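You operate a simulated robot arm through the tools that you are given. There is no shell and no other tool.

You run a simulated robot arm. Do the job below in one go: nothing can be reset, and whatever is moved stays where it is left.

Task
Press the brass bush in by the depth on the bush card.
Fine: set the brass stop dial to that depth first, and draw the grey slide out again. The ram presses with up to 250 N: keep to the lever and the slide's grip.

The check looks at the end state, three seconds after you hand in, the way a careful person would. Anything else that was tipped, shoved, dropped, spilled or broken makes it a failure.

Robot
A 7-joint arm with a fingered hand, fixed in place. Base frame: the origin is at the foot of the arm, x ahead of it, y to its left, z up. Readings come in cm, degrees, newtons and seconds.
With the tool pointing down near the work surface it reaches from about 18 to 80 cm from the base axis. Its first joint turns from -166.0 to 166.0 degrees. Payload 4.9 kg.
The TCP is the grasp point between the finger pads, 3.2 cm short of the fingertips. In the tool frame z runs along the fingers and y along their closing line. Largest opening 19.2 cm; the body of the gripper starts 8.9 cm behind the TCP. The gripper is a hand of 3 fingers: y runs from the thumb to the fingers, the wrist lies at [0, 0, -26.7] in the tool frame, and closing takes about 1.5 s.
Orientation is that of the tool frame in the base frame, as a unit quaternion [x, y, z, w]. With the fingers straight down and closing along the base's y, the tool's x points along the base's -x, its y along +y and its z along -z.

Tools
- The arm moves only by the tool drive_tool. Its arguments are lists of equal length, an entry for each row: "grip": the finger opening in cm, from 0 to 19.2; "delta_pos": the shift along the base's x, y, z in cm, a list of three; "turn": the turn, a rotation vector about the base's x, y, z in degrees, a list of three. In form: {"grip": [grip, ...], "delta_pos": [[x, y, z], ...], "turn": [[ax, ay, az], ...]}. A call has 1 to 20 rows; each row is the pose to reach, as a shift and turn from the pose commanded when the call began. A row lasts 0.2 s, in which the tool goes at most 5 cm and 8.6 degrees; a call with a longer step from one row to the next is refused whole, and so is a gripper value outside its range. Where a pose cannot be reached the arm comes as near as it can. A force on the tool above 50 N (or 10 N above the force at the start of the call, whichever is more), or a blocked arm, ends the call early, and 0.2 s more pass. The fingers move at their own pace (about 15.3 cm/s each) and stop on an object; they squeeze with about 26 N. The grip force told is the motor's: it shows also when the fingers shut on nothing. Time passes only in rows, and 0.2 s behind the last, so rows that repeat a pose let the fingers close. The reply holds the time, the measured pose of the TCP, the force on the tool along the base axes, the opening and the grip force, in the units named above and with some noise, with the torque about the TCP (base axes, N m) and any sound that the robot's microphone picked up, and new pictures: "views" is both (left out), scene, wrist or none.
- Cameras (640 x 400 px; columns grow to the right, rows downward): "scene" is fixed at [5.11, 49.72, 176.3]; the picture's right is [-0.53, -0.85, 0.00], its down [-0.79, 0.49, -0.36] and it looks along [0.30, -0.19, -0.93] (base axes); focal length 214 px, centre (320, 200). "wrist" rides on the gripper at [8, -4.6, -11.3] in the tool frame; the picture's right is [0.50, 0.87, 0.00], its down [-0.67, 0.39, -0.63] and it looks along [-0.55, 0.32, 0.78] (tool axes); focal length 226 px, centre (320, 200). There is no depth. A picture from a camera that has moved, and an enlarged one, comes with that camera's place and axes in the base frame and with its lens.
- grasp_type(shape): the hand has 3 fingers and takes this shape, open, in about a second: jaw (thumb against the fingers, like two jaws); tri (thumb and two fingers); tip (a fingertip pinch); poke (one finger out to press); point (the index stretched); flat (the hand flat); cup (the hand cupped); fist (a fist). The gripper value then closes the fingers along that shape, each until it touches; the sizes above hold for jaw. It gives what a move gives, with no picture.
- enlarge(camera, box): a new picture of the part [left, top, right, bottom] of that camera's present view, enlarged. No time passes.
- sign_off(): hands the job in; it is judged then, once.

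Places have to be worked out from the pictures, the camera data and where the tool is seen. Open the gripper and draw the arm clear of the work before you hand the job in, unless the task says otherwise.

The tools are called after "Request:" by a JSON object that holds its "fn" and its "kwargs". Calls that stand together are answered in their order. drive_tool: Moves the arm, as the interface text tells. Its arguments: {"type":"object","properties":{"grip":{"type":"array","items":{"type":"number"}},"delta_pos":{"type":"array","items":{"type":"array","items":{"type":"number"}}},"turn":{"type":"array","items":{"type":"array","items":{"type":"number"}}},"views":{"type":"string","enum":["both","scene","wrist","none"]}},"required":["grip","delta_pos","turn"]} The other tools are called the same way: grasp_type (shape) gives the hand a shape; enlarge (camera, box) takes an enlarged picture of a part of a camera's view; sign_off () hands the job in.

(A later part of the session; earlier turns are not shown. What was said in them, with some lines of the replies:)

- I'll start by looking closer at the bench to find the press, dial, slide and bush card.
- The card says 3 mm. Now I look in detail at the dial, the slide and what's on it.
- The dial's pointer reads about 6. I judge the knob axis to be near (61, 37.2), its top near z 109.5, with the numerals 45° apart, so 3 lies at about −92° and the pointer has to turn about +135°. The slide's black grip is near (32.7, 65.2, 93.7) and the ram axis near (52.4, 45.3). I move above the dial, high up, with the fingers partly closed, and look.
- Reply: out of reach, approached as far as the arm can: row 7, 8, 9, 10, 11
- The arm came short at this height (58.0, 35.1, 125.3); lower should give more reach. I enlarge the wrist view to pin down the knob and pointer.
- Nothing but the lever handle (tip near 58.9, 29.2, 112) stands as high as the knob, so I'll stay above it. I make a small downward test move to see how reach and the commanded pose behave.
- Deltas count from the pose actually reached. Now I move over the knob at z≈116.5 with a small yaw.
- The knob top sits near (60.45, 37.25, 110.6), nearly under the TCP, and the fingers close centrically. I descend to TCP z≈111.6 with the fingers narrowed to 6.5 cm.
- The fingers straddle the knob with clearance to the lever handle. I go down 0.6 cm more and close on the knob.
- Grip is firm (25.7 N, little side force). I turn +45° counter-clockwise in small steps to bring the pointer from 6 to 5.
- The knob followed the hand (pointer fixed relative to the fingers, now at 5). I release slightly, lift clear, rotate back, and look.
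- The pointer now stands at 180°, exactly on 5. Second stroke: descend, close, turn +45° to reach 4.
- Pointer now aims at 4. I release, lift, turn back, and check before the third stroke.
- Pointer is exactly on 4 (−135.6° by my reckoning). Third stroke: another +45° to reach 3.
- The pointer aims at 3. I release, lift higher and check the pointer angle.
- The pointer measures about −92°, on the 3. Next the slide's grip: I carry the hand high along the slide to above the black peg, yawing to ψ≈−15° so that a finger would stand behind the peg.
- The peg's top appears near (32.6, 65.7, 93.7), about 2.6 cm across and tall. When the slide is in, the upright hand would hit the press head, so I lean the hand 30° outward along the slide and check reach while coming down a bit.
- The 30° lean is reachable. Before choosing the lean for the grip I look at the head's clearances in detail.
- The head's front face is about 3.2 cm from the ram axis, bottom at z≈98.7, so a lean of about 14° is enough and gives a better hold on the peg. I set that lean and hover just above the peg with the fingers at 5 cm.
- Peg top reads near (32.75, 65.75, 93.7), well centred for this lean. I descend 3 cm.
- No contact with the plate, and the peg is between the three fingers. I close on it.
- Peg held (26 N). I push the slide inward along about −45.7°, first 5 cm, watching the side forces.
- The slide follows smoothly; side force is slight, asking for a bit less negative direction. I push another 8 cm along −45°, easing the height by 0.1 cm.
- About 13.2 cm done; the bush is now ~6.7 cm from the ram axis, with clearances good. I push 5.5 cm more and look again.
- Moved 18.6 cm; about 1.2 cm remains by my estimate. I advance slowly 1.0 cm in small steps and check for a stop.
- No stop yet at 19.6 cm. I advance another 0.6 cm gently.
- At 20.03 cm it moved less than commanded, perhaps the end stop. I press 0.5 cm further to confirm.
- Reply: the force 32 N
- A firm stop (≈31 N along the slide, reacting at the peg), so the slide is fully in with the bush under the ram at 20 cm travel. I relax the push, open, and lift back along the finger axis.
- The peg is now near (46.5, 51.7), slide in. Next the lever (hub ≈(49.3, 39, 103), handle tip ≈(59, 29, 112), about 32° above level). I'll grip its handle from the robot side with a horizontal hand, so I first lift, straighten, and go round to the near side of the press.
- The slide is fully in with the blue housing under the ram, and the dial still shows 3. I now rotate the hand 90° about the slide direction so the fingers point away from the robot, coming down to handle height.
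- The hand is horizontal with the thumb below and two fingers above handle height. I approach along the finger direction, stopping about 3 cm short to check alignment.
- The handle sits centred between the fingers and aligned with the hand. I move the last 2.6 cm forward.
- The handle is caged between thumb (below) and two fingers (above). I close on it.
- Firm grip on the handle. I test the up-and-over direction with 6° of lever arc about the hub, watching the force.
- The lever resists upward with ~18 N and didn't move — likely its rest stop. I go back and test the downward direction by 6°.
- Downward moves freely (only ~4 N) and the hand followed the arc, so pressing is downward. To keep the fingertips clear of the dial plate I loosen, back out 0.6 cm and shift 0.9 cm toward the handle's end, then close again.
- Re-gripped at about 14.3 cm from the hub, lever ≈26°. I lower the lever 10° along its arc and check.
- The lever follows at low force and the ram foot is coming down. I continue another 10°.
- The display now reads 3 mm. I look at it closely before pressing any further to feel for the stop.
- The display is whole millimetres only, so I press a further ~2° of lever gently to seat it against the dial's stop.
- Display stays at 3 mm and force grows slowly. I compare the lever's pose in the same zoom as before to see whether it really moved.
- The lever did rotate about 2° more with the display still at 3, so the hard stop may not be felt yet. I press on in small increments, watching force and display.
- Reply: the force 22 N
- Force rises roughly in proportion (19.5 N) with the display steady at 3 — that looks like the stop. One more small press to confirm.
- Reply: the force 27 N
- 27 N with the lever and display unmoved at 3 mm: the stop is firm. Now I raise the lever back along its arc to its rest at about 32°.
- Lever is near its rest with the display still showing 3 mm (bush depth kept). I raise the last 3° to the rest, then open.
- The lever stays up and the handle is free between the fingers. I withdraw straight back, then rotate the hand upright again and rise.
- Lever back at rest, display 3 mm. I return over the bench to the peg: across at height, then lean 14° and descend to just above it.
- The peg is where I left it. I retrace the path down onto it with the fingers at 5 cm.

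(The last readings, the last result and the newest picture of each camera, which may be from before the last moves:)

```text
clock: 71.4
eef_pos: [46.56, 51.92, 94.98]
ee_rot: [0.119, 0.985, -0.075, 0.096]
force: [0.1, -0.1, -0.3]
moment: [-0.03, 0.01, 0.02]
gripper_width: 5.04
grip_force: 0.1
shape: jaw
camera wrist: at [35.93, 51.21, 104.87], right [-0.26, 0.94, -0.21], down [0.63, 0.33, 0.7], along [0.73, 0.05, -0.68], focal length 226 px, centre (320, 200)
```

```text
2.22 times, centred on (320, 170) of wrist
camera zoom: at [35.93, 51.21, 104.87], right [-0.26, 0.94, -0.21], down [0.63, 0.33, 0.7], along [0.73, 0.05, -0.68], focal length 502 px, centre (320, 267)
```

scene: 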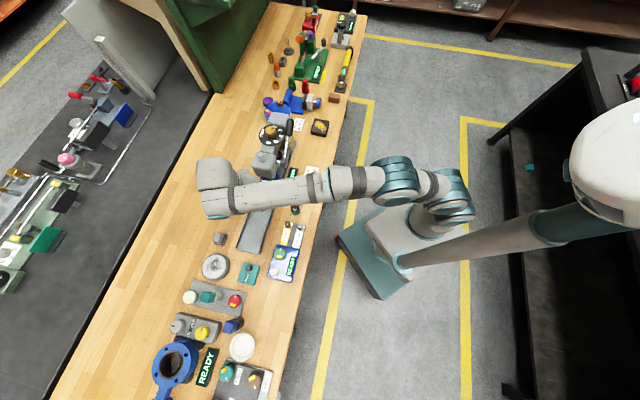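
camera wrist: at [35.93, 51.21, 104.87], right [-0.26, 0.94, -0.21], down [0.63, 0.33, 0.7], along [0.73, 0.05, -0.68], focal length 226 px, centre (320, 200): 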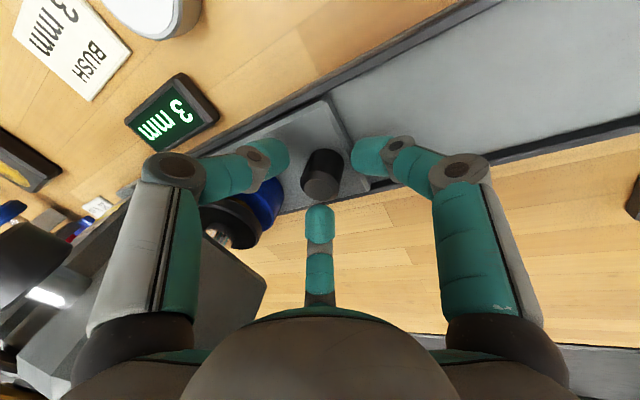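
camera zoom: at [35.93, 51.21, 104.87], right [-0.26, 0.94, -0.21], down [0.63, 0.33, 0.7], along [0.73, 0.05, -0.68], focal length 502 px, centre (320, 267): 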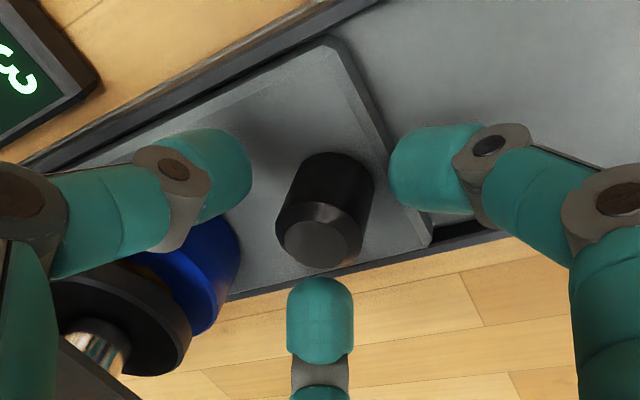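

The peg is well caged and the ram foot is raised above the housing. I close on the peg and draw the slide out the first 9 cm.

Request:
{"fn": "drive_tool", "kwargs": {"grip": [4, 2, 1, 1, 1, 1, 1, 1, 1, 1, 1, 1, 1, 1, 1], "delta_pos": [[0, 0, 0], [0, 0, 0], [0, 0, 0], [0, 0, 0], [0, 0, 0], [-0.35, 0.35, 0], [-1.06, 1.06, 0], [-1.77, 1.77, 0], [-2.47, 2.47, 0], [-3.18, 3.18, 0], [-3.89, 3.89, 0], [-4.6, 4.6, 0], [-5.3, 5.3, 0], [-6.36, 6.36, 0], [-6.36, 6.36, 0]], "turn": [[0, 0, 0], [0, 0, 0], [0, 0, 0], [0, 0, 0], [0, 0, 0], [0, 0, 0], [0, 0, 0], [0, 0, 0], [0, 0, 0], [0, 0, 0], [0, 0, 0], [0, 0, 0], [0, 0, 0], [0, 0, 0], [0, 0, 0]], "views": "both"}}

Request:
{"fn": "enlarge", "kwargs": {"camera": "scene", "box": [220, 130, 320, 230]}}

Request:
{"fn": "enlarge", "kwargs": {"camera": "wrist", "box": [160, 80, 400, 280]}}

```text
clock: 74.6
eef_pos: [40.07, 58.33, 94.94]
ee_rot: [0.119, 0.985, -0.074, 0.097]
force: [1.6, 5.1, -1.2]
moment: [0.24, 0.14, 0.05]
gripper_width: 2.07
grip_force: 26.2
shape: jaw
camera wrist: at [29.44, 57.59, 104.83], right [-0.26, 0.94, -0.21], down [0.63, 0.33, 0.7], along [0.73, 0.05, -0.68], focal length 226 px, centre (320, 200)
```

scene: 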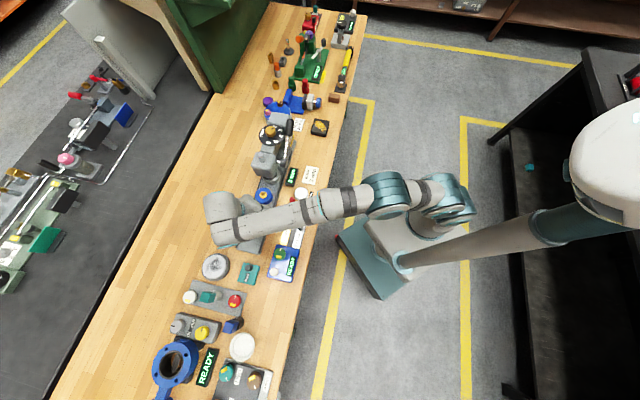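
wrist: 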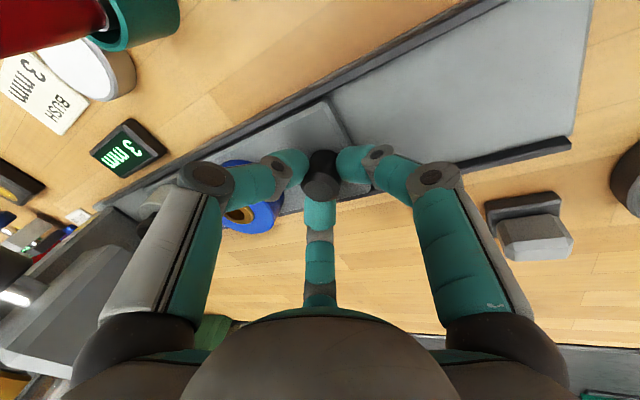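

```text
4.00 times, centred on (270, 180) of scene
camera zoom: at [5.11, 49.72, 176.3], right [-0.53, -0.85, 0.0], down [-0.79, 0.49, -0.36], along [0.3, -0.19, -0.93], focal length 858 px, centre (520, 280)
```

zoom: 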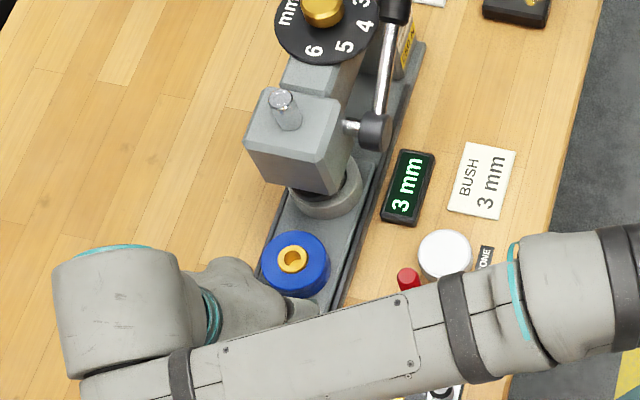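

```text
2.00 times, centred on (280, 180) of wrist
camera zoom: at [29.44, 57.59, 104.83], right [-0.26, 0.94, -0.21], down [0.63, 0.33, 0.7], along [0.73, 0.05, -0.68], focal length 452 px, centre (400, 240)
```

zoom: 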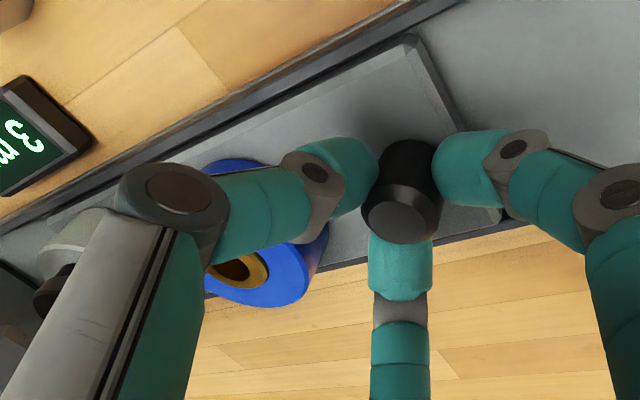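

Slide follows. I draw it out another 10.3 cm.

Request:
{"fn": "drive_tool", "kwargs": {"grip": [1, 1, 1, 1, 1, 1, 1, 1, 1, 1, 1, 1], "delta_pos": [[-0.65, 0.75, 0], [-1.35, 1.47, 0], [-2.06, 2.18, 0], [-2.77, 2.89, 0], [-3.47, 3.59, 0], [-4.18, 4.3, 0], [-4.89, 5.01, 0], [-5.6, 5.72, 0], [-6.3, 6.42, 0], [-6.8, 6.92, 0], [-7.2, 7.32, 0], [-7.2, 7.32, 0]], "turn": [[0, 0, 0], [0, 0, 0], [0, 0, 0], [0, 0, 0], [0, 0, 0], [0, 0, 0], [0, 0, 0], [0, 0, 0], [0, 0, 0], [0, 0, 0], [0, 0, 0], [0, 0, 0]], "views": "both"}}

Request:
{"fn": "enlarge", "kwargs": {"camera": "scene", "box": [220, 150, 320, 260]}}

Request:
{"fn": "enlarge", "kwargs": {"camera": "wrist", "box": [160, 80, 400, 280]}}

```text
clock: 77.2
eef_pos: [32.7, 65.76, 94.96]
ee_rot: [0.12, 0.985, -0.076, 0.095]
force: [-5.8, -0.1, -6.1]
moment: [0.13, 0.31, -0.06]
gripper_width: 2.05
grip_force: 26.1
shape: jaw
camera wrist: at [22.19, 64.98, 104.86], right [-0.26, 0.94, -0.21], down [0.63, 0.33, 0.7], along [0.73, 0.05, -0.68], focal length 226 px, centre (320, 200)
```

scene: 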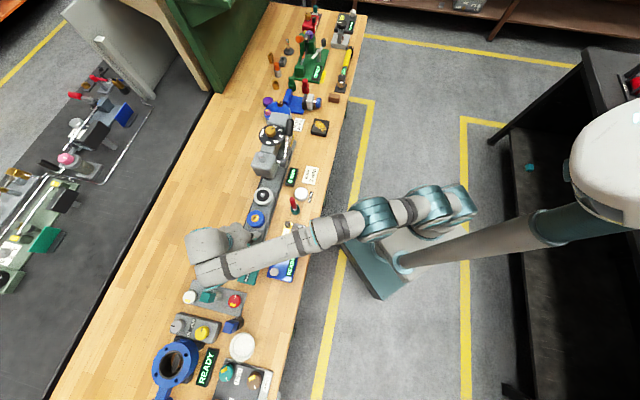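
wrist: 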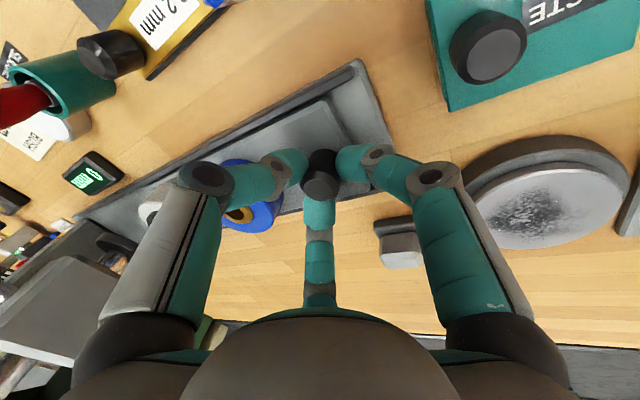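

```text
3.64 times, centred on (270, 205) of scene
camera zoom: at [5.11, 49.72, 176.3], right [-0.53, -0.85, 0.0], down [-0.79, 0.49, -0.36], along [0.3, -0.19, -0.93], focal length 780 px, centre (502, 182)
```

zoom: 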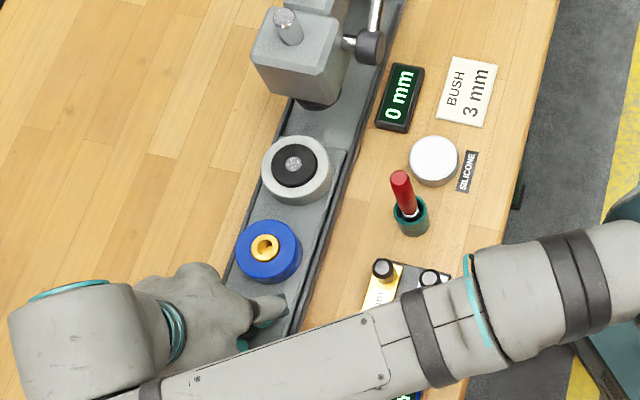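

```text
2.00 times, centred on (280, 180) of wrist
camera zoom: at [22.19, 64.98, 104.86], right [-0.26, 0.94, -0.21], down [0.63, 0.33, 0.7], along [0.73, 0.05, -0.68], focal length 452 px, centre (400, 240)
```

zoom: 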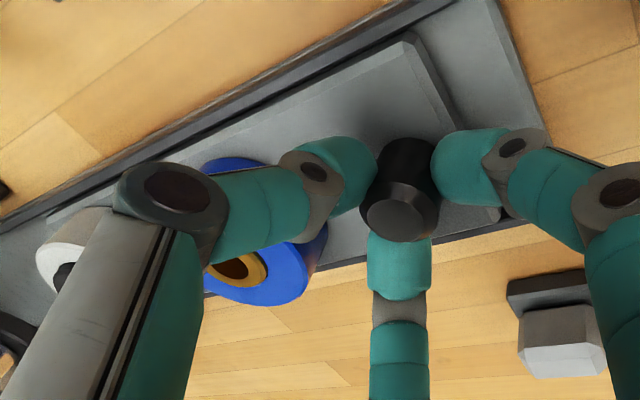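

Slide is almost fully out (19.6 cm); the display now reads 0 with nothing under the ram. I look closely at the bush to compare with its first appearance.

Request:
{"fn": "enlarge", "kwargs": {"camera": "scene", "box": [240, 200, 275, 230]}}

Request:
{"fn": "enlarge", "kwargs": {"camera": "scene", "box": [275, 160, 335, 200]}}

Request:
{"fn": "enlarge", "kwargs": {"camera": "wrist", "box": [200, 150, 300, 240]}}

```text
13.33 times, centred on (258, 215) of scene
camera zoom: at [5.11, 49.72, 176.3], right [-0.53, -0.85, 0.0], down [-0.79, 0.49, -0.36], along [0.3, -0.19, -0.93], focal length 2860 px, centre (1153, 0)
```

zoom: 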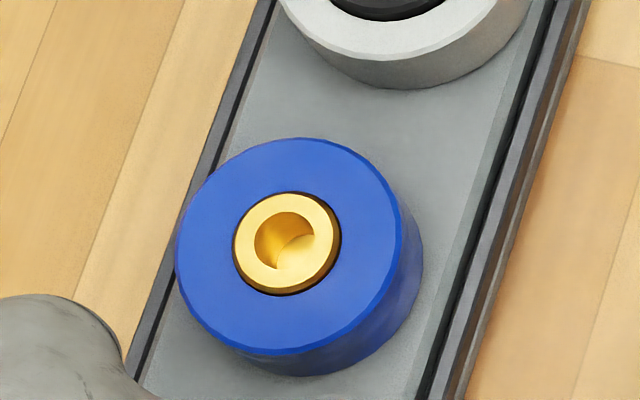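

```text
10.00 times, centred on (305, 180) of scene
camera zoom: at [5.11, 49.72, 176.3], right [-0.53, -0.85, 0.0], down [-0.79, 0.49, -0.36], along [0.3, -0.19, -0.93], focal length 2145 px, centre (470, 400)
```

zoom: 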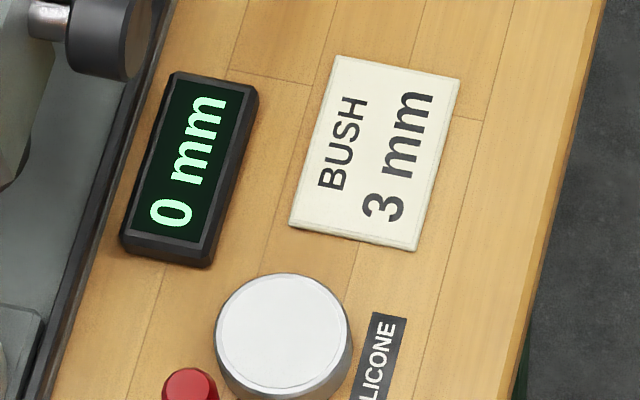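

```text
4.44 times, centred on (250, 195) of wrist
camera zoom: at [22.19, 64.98, 104.86], right [-0.26, 0.94, -0.21], down [0.63, 0.33, 0.7], along [0.73, 0.05, -0.68], focal length 1005 px, centre (631, 222)
```

zoom: 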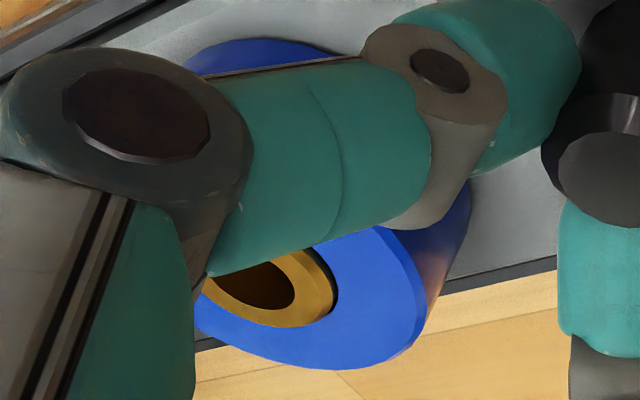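

The bush now sits lower in the blue housing than at first. I draw the slide the last ~0.6 cm to its outer end and feel for the stop.

Request:
{"fn": "drive_tool", "kwargs": {"grip": [1, 1, 1, 1, 1], "delta_pos": [[-0.14, 0.14, 0], [-0.28, 0.28, 0], [-0.42, 0.42, 0], [-0.5, 0.5, 0], [-0.5, 0.5, 0]], "turn": [[0, 0, 0], [0, 0, 0], [0, 0, 0], [0, 0, 0], [0, 0, 0]], "views": "wrist"}}

Request:
{"fn": "enlarge", "kwargs": {"camera": "wrist", "box": [220, 80, 420, 260]}}

Request:
{"fn": "enlarge", "kwargs": {"camera": "scene", "box": [235, 185, 285, 255]}}

```text
clock: 78.4
eef_pos: [32.35, 66.03, 95.05]
ee_rot: [0.12, 0.985, -0.076, 0.097]
force: [-2.8, -1.5, -9.4]
moment: [0.11, 0.22, 0.02]
gripper_width: 2.07
grip_force: 25.9
shape: jaw
camera wrist: at [21.81, 65.34, 104.86], right [-0.26, 0.94, -0.21], down [0.63, 0.33, 0.7], along [0.73, 0.05, -0.68], focal length 226 px, centre (320, 200)
```

wrist: 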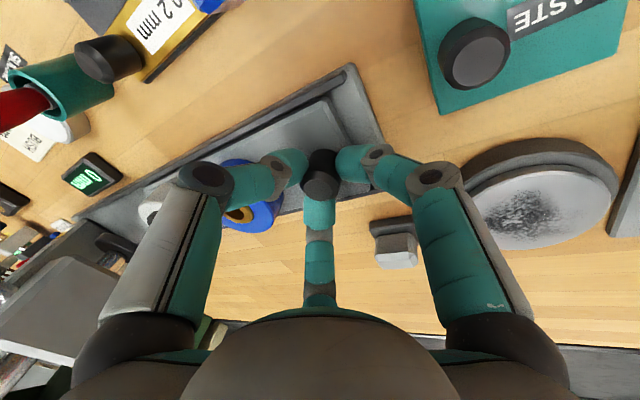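

```text
2.22 times, centred on (320, 170) of wrist
camera zoom: at [21.81, 65.34, 104.86], right [-0.26, 0.94, -0.21], down [0.63, 0.33, 0.7], along [0.73, 0.05, -0.68], focal length 502 px, centre (320, 267)
```

zoom: 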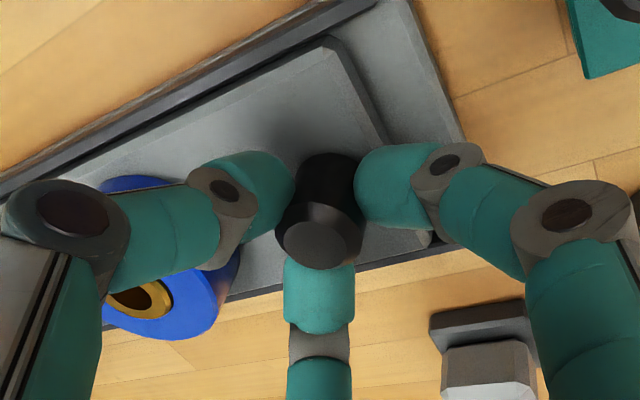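

```text
5.71 times, centred on (260, 220) of scene
camera zoom: at [5.11, 49.72, 176.3], right [-0.53, -0.85, 0.0], down [-0.79, 0.49, -0.36], along [0.3, -0.19, -0.93], focal length 1226 px, centre (663, 86)
```

zoom: 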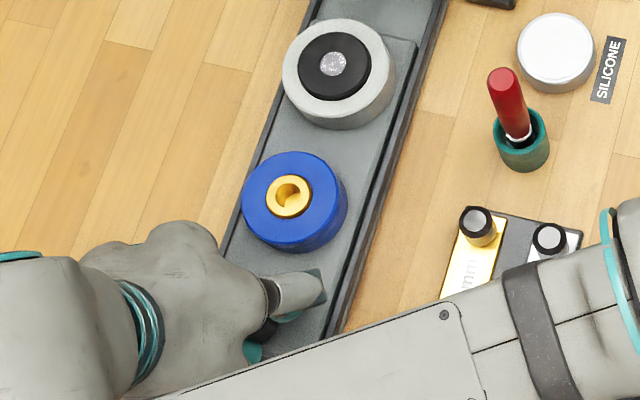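

The slide is within ~1–2 mm of its original place. I pull a little more to seat it at the outer end.

Request:
{"fn": "drive_tool", "kwargs": {"grip": [1, 1, 1, 1], "delta_pos": [[-0.12, 0.14, -0.05], [-0.24, 0.26, -0.1], [-0.32, 0.34, -0.1], [-0.32, 0.34, -0.1]], "turn": [[0, 0, 0], [0, 0, 0], [0, 0, 0], [0, 0, 0]], "views": "none"}}

Request:
{"fn": "enlarge", "kwargs": {"camera": "scene", "box": [235, 185, 285, 255]}}

```text
clock: 79.4
eef_pos: [32.28, 66.37, 95.07]
ee_rot: [0.121, 0.985, -0.075, 0.097]
force: [21.2, -15.2, -3.7]
moment: [-0.41, -0.32, 0.33]
gripper_width: 2.05
grip_force: 25.8
shape: jaw
```

```text
5.71 times, centred on (260, 220) of scene
camera zoom: at [5.11, 49.72, 176.3], right [-0.53, -0.85, 0.0], down [-0.79, 0.49, -0.36], along [0.3, -0.19, -0.93], focal length 1226 px, centre (663, 86)
```

zoom: 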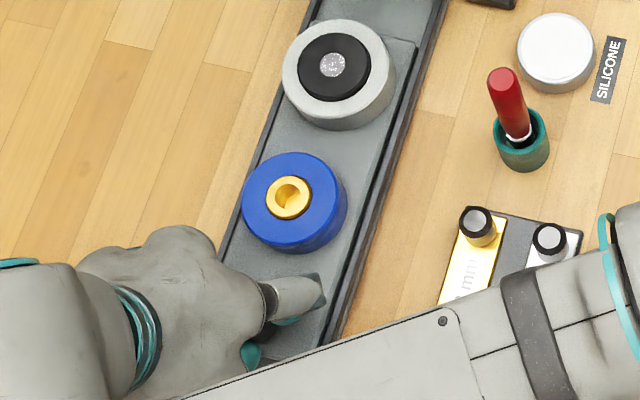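

Outer stop felt (≈26 N), so the slide is fully out. I relax the pull, open the fingers, and lift off along the finger axis.

Request:
{"fn": "drive_tool", "kwargs": {"grip": [1, 1, 4, 5, 5, 5, 5, 5, 5, 5, 5], "delta_pos": [[0.13, -0.13, 0], [0.27, -0.27, 0.05], [0.27, -0.27, 0.05], [0.27, -0.27, 0.05], [0.1, -0.1, 1], [-0.15, 0.15, 2.5], [-0.4, 0.4, 4], [-0.9, 0.9, 7], [-1.4, 1.4, 10], [-1.6, 1.6, 12], [-1.6, 1.6, 12]], "turn": [[0, 0, 0], [0, 0, 0], [0, 0, 0], [0, 0, 0], [0, 0, 0], [0, 0, 0], [0, 0, 0], [0, 0, 0], [2.5, 2.5, 0], [6, 6, 0], [6, 6, 0]], "views": "both"}}

Request:
{"fn": "enlarge", "kwargs": {"camera": "wrist", "box": [160, 60, 400, 240]}}

Request:
{"fn": "enlarge", "kwargs": {"camera": "scene", "box": [230, 150, 330, 260]}}

```text
clock: 81.8
eef_pos: [30.54, 68.06, 106.84]
ee_rot: [0.122, 0.991, -0.03, 0.038]
force: [0.1, -0.2, 1.3]
moment: [0.05, -0.02, 0.0]
gripper_width: 4.96
grip_force: 0.1
shape: jaw
camera wrist: at [21.04, 66.2, 117.76], right [-0.27, 0.96, -0.08], down [0.7, 0.26, 0.66], along [0.66, 0.12, -0.74], focal length 226 px, centre (320, 200)
```

scene: 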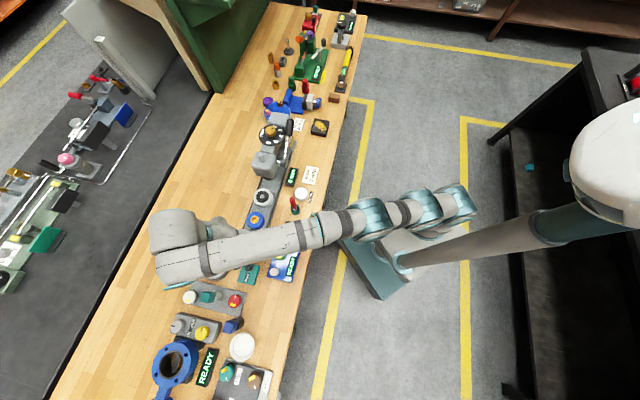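
wrist: 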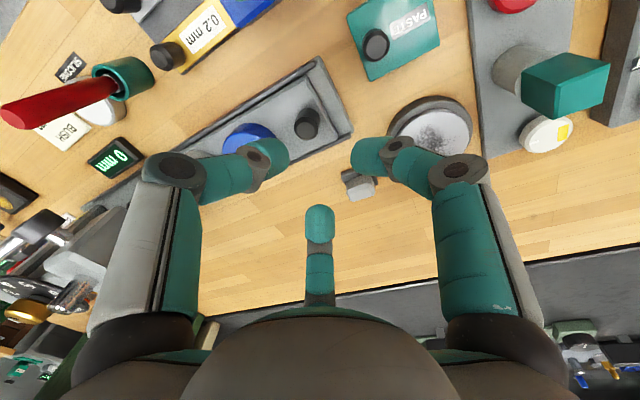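

```text
2.22 times, centred on (280, 150) of wrist
camera zoom: at [21.04, 66.2, 117.76], right [-0.27, 0.96, -0.08], down [0.7, 0.26, 0.66], along [0.66, 0.12, -0.74], focal length 502 px, centre (409, 311)
```

zoom: 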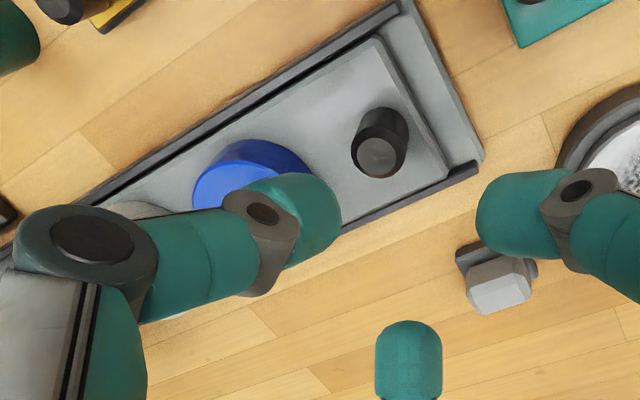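

```text
3.64 times, centred on (280, 205) of scene
camera zoom: at [5.11, 49.72, 176.3], right [-0.53, -0.85, 0.0], down [-0.79, 0.49, -0.36], along [0.3, -0.19, -0.93], focal length 780 px, centre (466, 182)
```

zoom: 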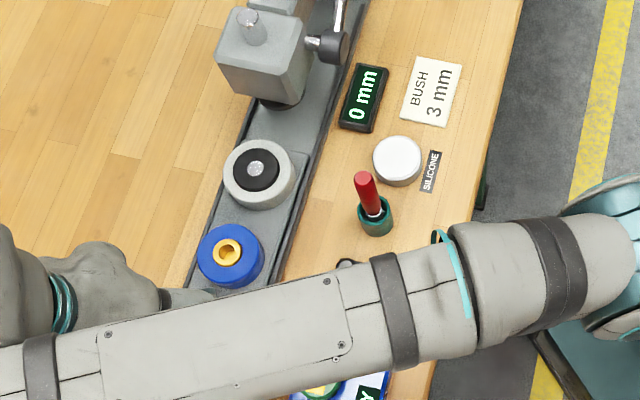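

The peg stands free and the slide is out. I draw the arm back to about its starting place, clear of everything, and then inspect the result.

Request:
{"fn": "drive_tool", "kwargs": {"grip": [5, 6, 8, 10, 10, 10, 10, 10, 10, 10, 10, 10, 10, 10, 10, 10], "delta_pos": [[0.3, -3, 3], [0.7, -7, 5], [1.1, -11, 7], [1.5, -15, 9], [1.9, -19, 11], [2.3, -23, 13], [2.7, -27, 15], [3.1, -31, 17], [3.5, -35, 19], [3.9, -39, 21], [4.3, -43, 23], [4.7, -47, 25], [5.1, -51, 27], [5.5, -54, 29], [5.9, -57.2, 31], [5.9, -57.2, 31]], "turn": [[1, 1, 0], [2.5, 2.5, 0], [3.9, 3.9, 0], [3.9, 3.9, 2], [3.9, 3.9, 4], [3.9, 3.9, 6], [3.9, 3.9, 8], [3.9, 3.9, 10], [3.9, 3.9, 12], [3.9, 3.9, 14], [3.9, 3.9, 14], [3.9, 3.9, 14], [3.9, 3.9, 14], [3.9, 3.9, 14], [3.9, 3.9, 14], [3.9, 3.9, 14]], "views": "both"}}

Request:
{"fn": "enlarge", "kwargs": {"camera": "scene", "box": [230, 180, 290, 255]}}

Request:
{"fn": "enlarge", "kwargs": {"camera": "wrist", "box": [400, 140, 500, 200]}}

Request:
{"fn": "enlarge", "kwargs": {"camera": "scene", "box": [245, 110, 305, 150]}}

Request:
{"fn": "enlarge", "kwargs": {"camera": "scene", "box": [240, 200, 275, 230]}}

```text
clock: 85.2
eef_pos: [36.37, 10.78, 137.92]
ee_rot: [0.0, 1.0, 0.004, 0.004]
force: [0.2, -0.5, -0.4]
moment: [-0.04, 0.02, -0.03]
gripper_width: 9.96
grip_force: 0.1
shape: jaw
camera wrist: at [28.42, 6.07, 149.03], right [-0.5, 0.87, 0.0], down [0.67, 0.38, 0.64], along [0.55, 0.32, -0.77], focal length 226 px, centre (320, 200)
```

scene: 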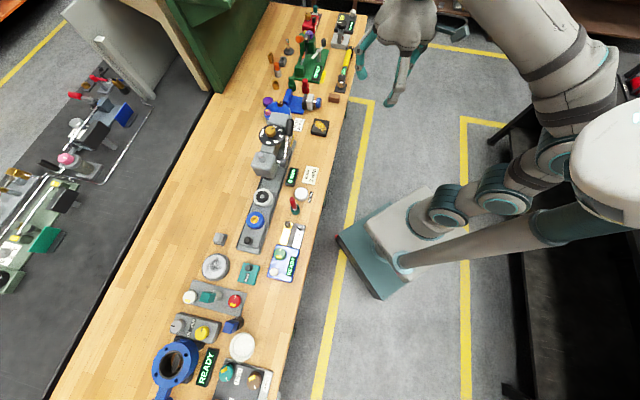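
wrist: 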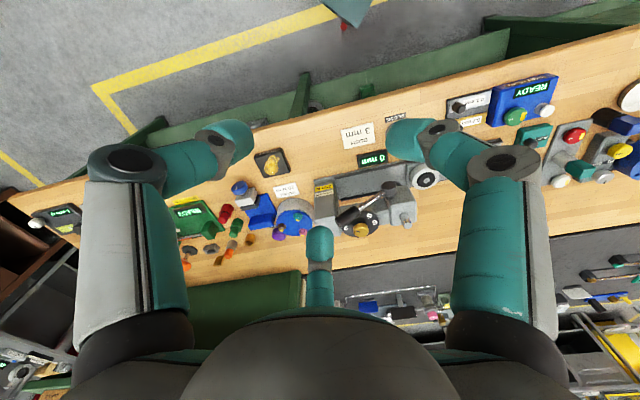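

```text
5.33 times, centred on (260, 218) of scene
camera zoom: at [5.11, 49.72, 176.3], right [-0.53, -0.85, 0.0], down [-0.79, 0.49, -0.36], along [0.3, -0.19, -0.93], focal length 1144 px, centre (640, 107)
```

zoom: 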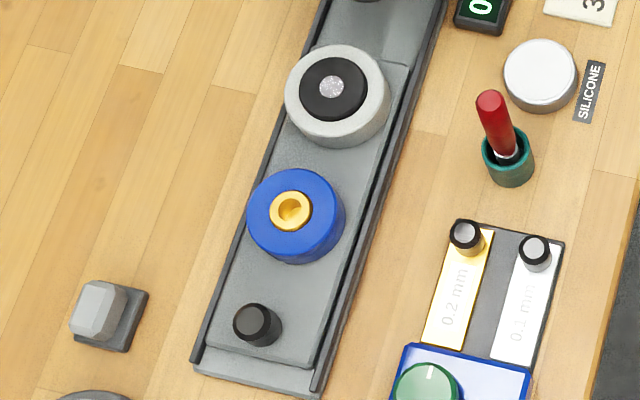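

```text
6.40 times, centred on (450, 170) of wrist
camera zoom: at [28.42, 6.07, 149.03], right [-0.5, 0.87, 0.0], down [0.67, 0.38, 0.64], along [0.55, 0.32, -0.77], focal length 1447 px, centre (-512, 392)
```

zoom: 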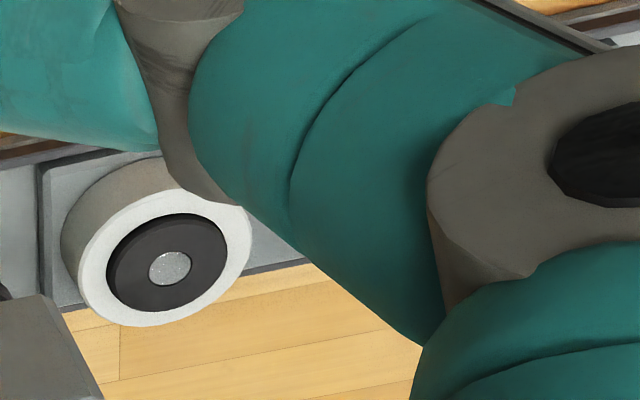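

```text
10.00 times, centred on (275, 130) of scene
camera zoom: at [5.11, 49.72, 176.3], right [-0.53, -0.85, 0.0], down [-0.79, 0.49, -0.36], along [0.3, -0.19, -0.93], focal length 2145 px, centre (770, 900)
```

zoom: 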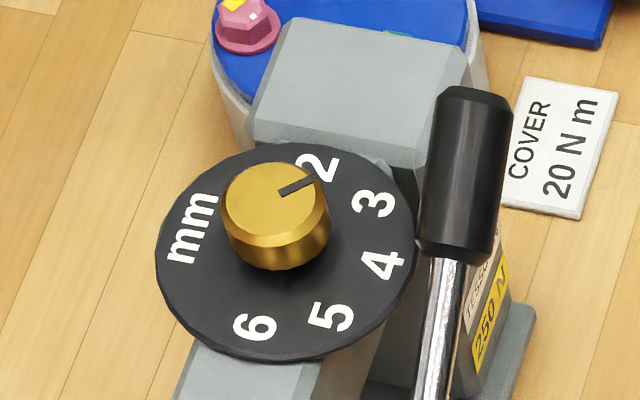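

```text
13.33 times, centred on (258, 215) of scene
camera zoom: at [5.11, 49.72, 176.3], right [-0.53, -0.85, 0.0], down [-0.79, 0.49, -0.36], along [0.3, -0.19, -0.93], focal length 2860 px, centre (1153, 0)
```

zoom: 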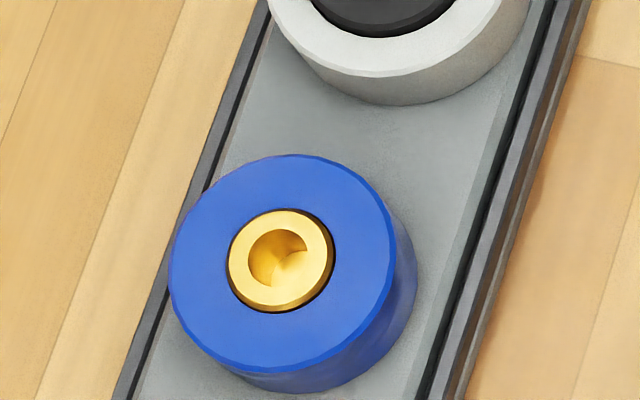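

Everything stands as at the start, dial on 3, lever at rest, slide out. I open the hand fully and compare the bush with the first wrist picture.

Request:
{"fn": "drive_tool", "kwargs": {"grip": [14, 19, 19, 19], "delta_pos": [[0, 0, 0], [0, 0, 0], [0, 0, 0], [0, 0, 0]], "turn": [[0, 0, 0], [0, 0, 0], [0, 0, 0], [0, 0, 0]], "views": "both"}}

Request:
{"fn": "enlarge", "kwargs": {"camera": "wrist", "box": [400, 140, 500, 200]}}

Request:
{"fn": "enlarge", "kwargs": {"camera": "wrist", "box": [300, 110, 500, 250]}}

```text
clock: 86.2
eef_pos: [36.43, 10.93, 137.9]
ee_rot: [-0.001, 1.0, 0.004, 0.003]
force: [-0.5, -0.6, -0.5]
moment: [-0.05, 0.01, -0.01]
gripper_width: 19.0
grip_force: 0.1
shape: jaw
camera wrist: at [28.43, 6.11, 149.0], right [-0.5, 0.87, 0.0], down [0.67, 0.38, 0.64], along [0.55, 0.32, -0.77], focal length 226 px, centre (320, 200)
```

scene: 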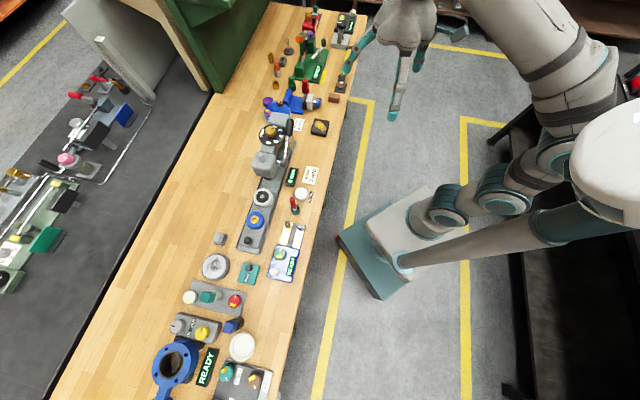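
wrist: 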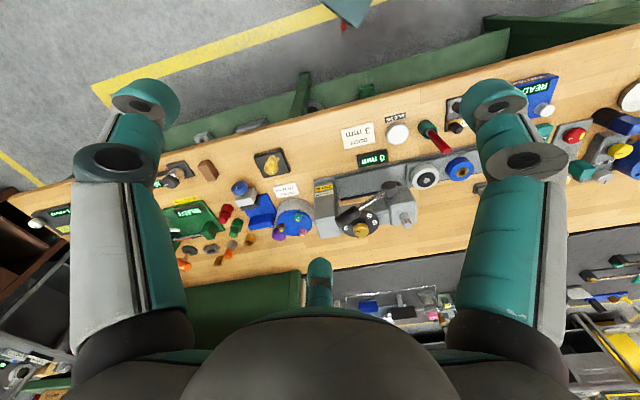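

```text
6.40 times, centred on (450, 170) of wrist
camera zoom: at [28.43, 6.11, 149.0], right [-0.5, 0.87, 0.0], down [0.67, 0.38, 0.64], along [0.55, 0.32, -0.77], focal length 1447 px, centre (-512, 392)
```

zoom: 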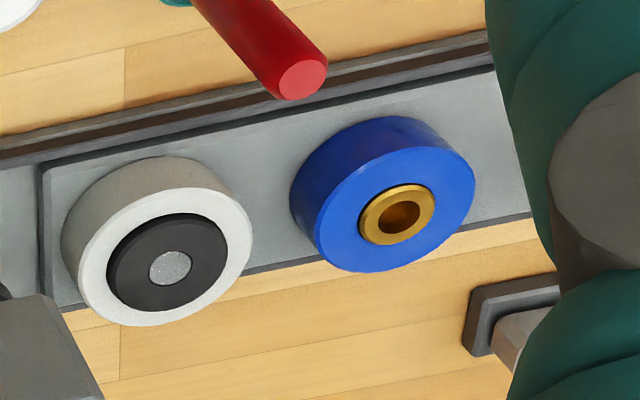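

```text
2.86 times, centred on (400, 180) of wrist
camera zoom: at [28.43, 6.11, 149.0], right [-0.5, 0.87, 0.0], down [0.67, 0.38, 0.64], along [0.55, 0.32, -0.77], focal length 646 px, centre (91, 257)
```

zoom: 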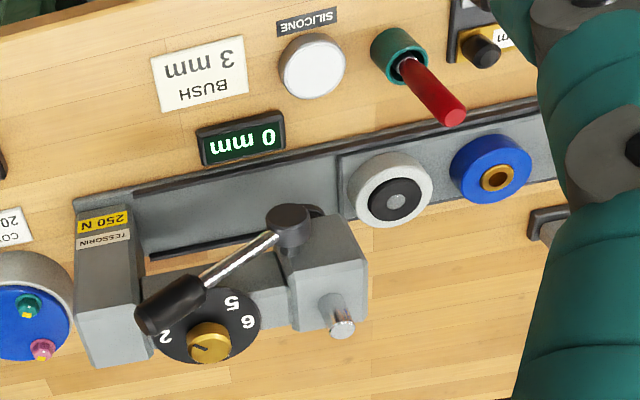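

The bush sits visibly deeper in the blue housing. The dial is on 3, the lever is at rest, the slide is fully out, nothing else has moved, and the arm is clear with the hand open. I hand in.

Request:
{"fn": "sign_off", "kwargs": {}}

```text
The job is handed in.
```

The brass bush is pressed in to the 3 mm on the bush card, and the job is handed in.

- **Dial:** I set the brass stop dial from 6 to 3 before pressing. By my measurements the pointer is within a few degrees of the 3, which is under 0.1 mm.
- **Press:** I pushed the slide to its inner stop and brought the lever down against the dial's stop. The display read 3 mm and stayed there while I pressed further with 27 N at the lever.
- **After pressing:** The lever is back at its rest position and the grey slide is drawn out to its outer stop.
- **Bush:** It now sits visibly deeper in the blue housing, though I could only judge that roughly from the pictures. The display went back to 0 mm once the slide was out, so the 3 mm reading was taken before that.

In the final pictures nothing else on the bench looks moved. The arm is back near its start position with the hand open.
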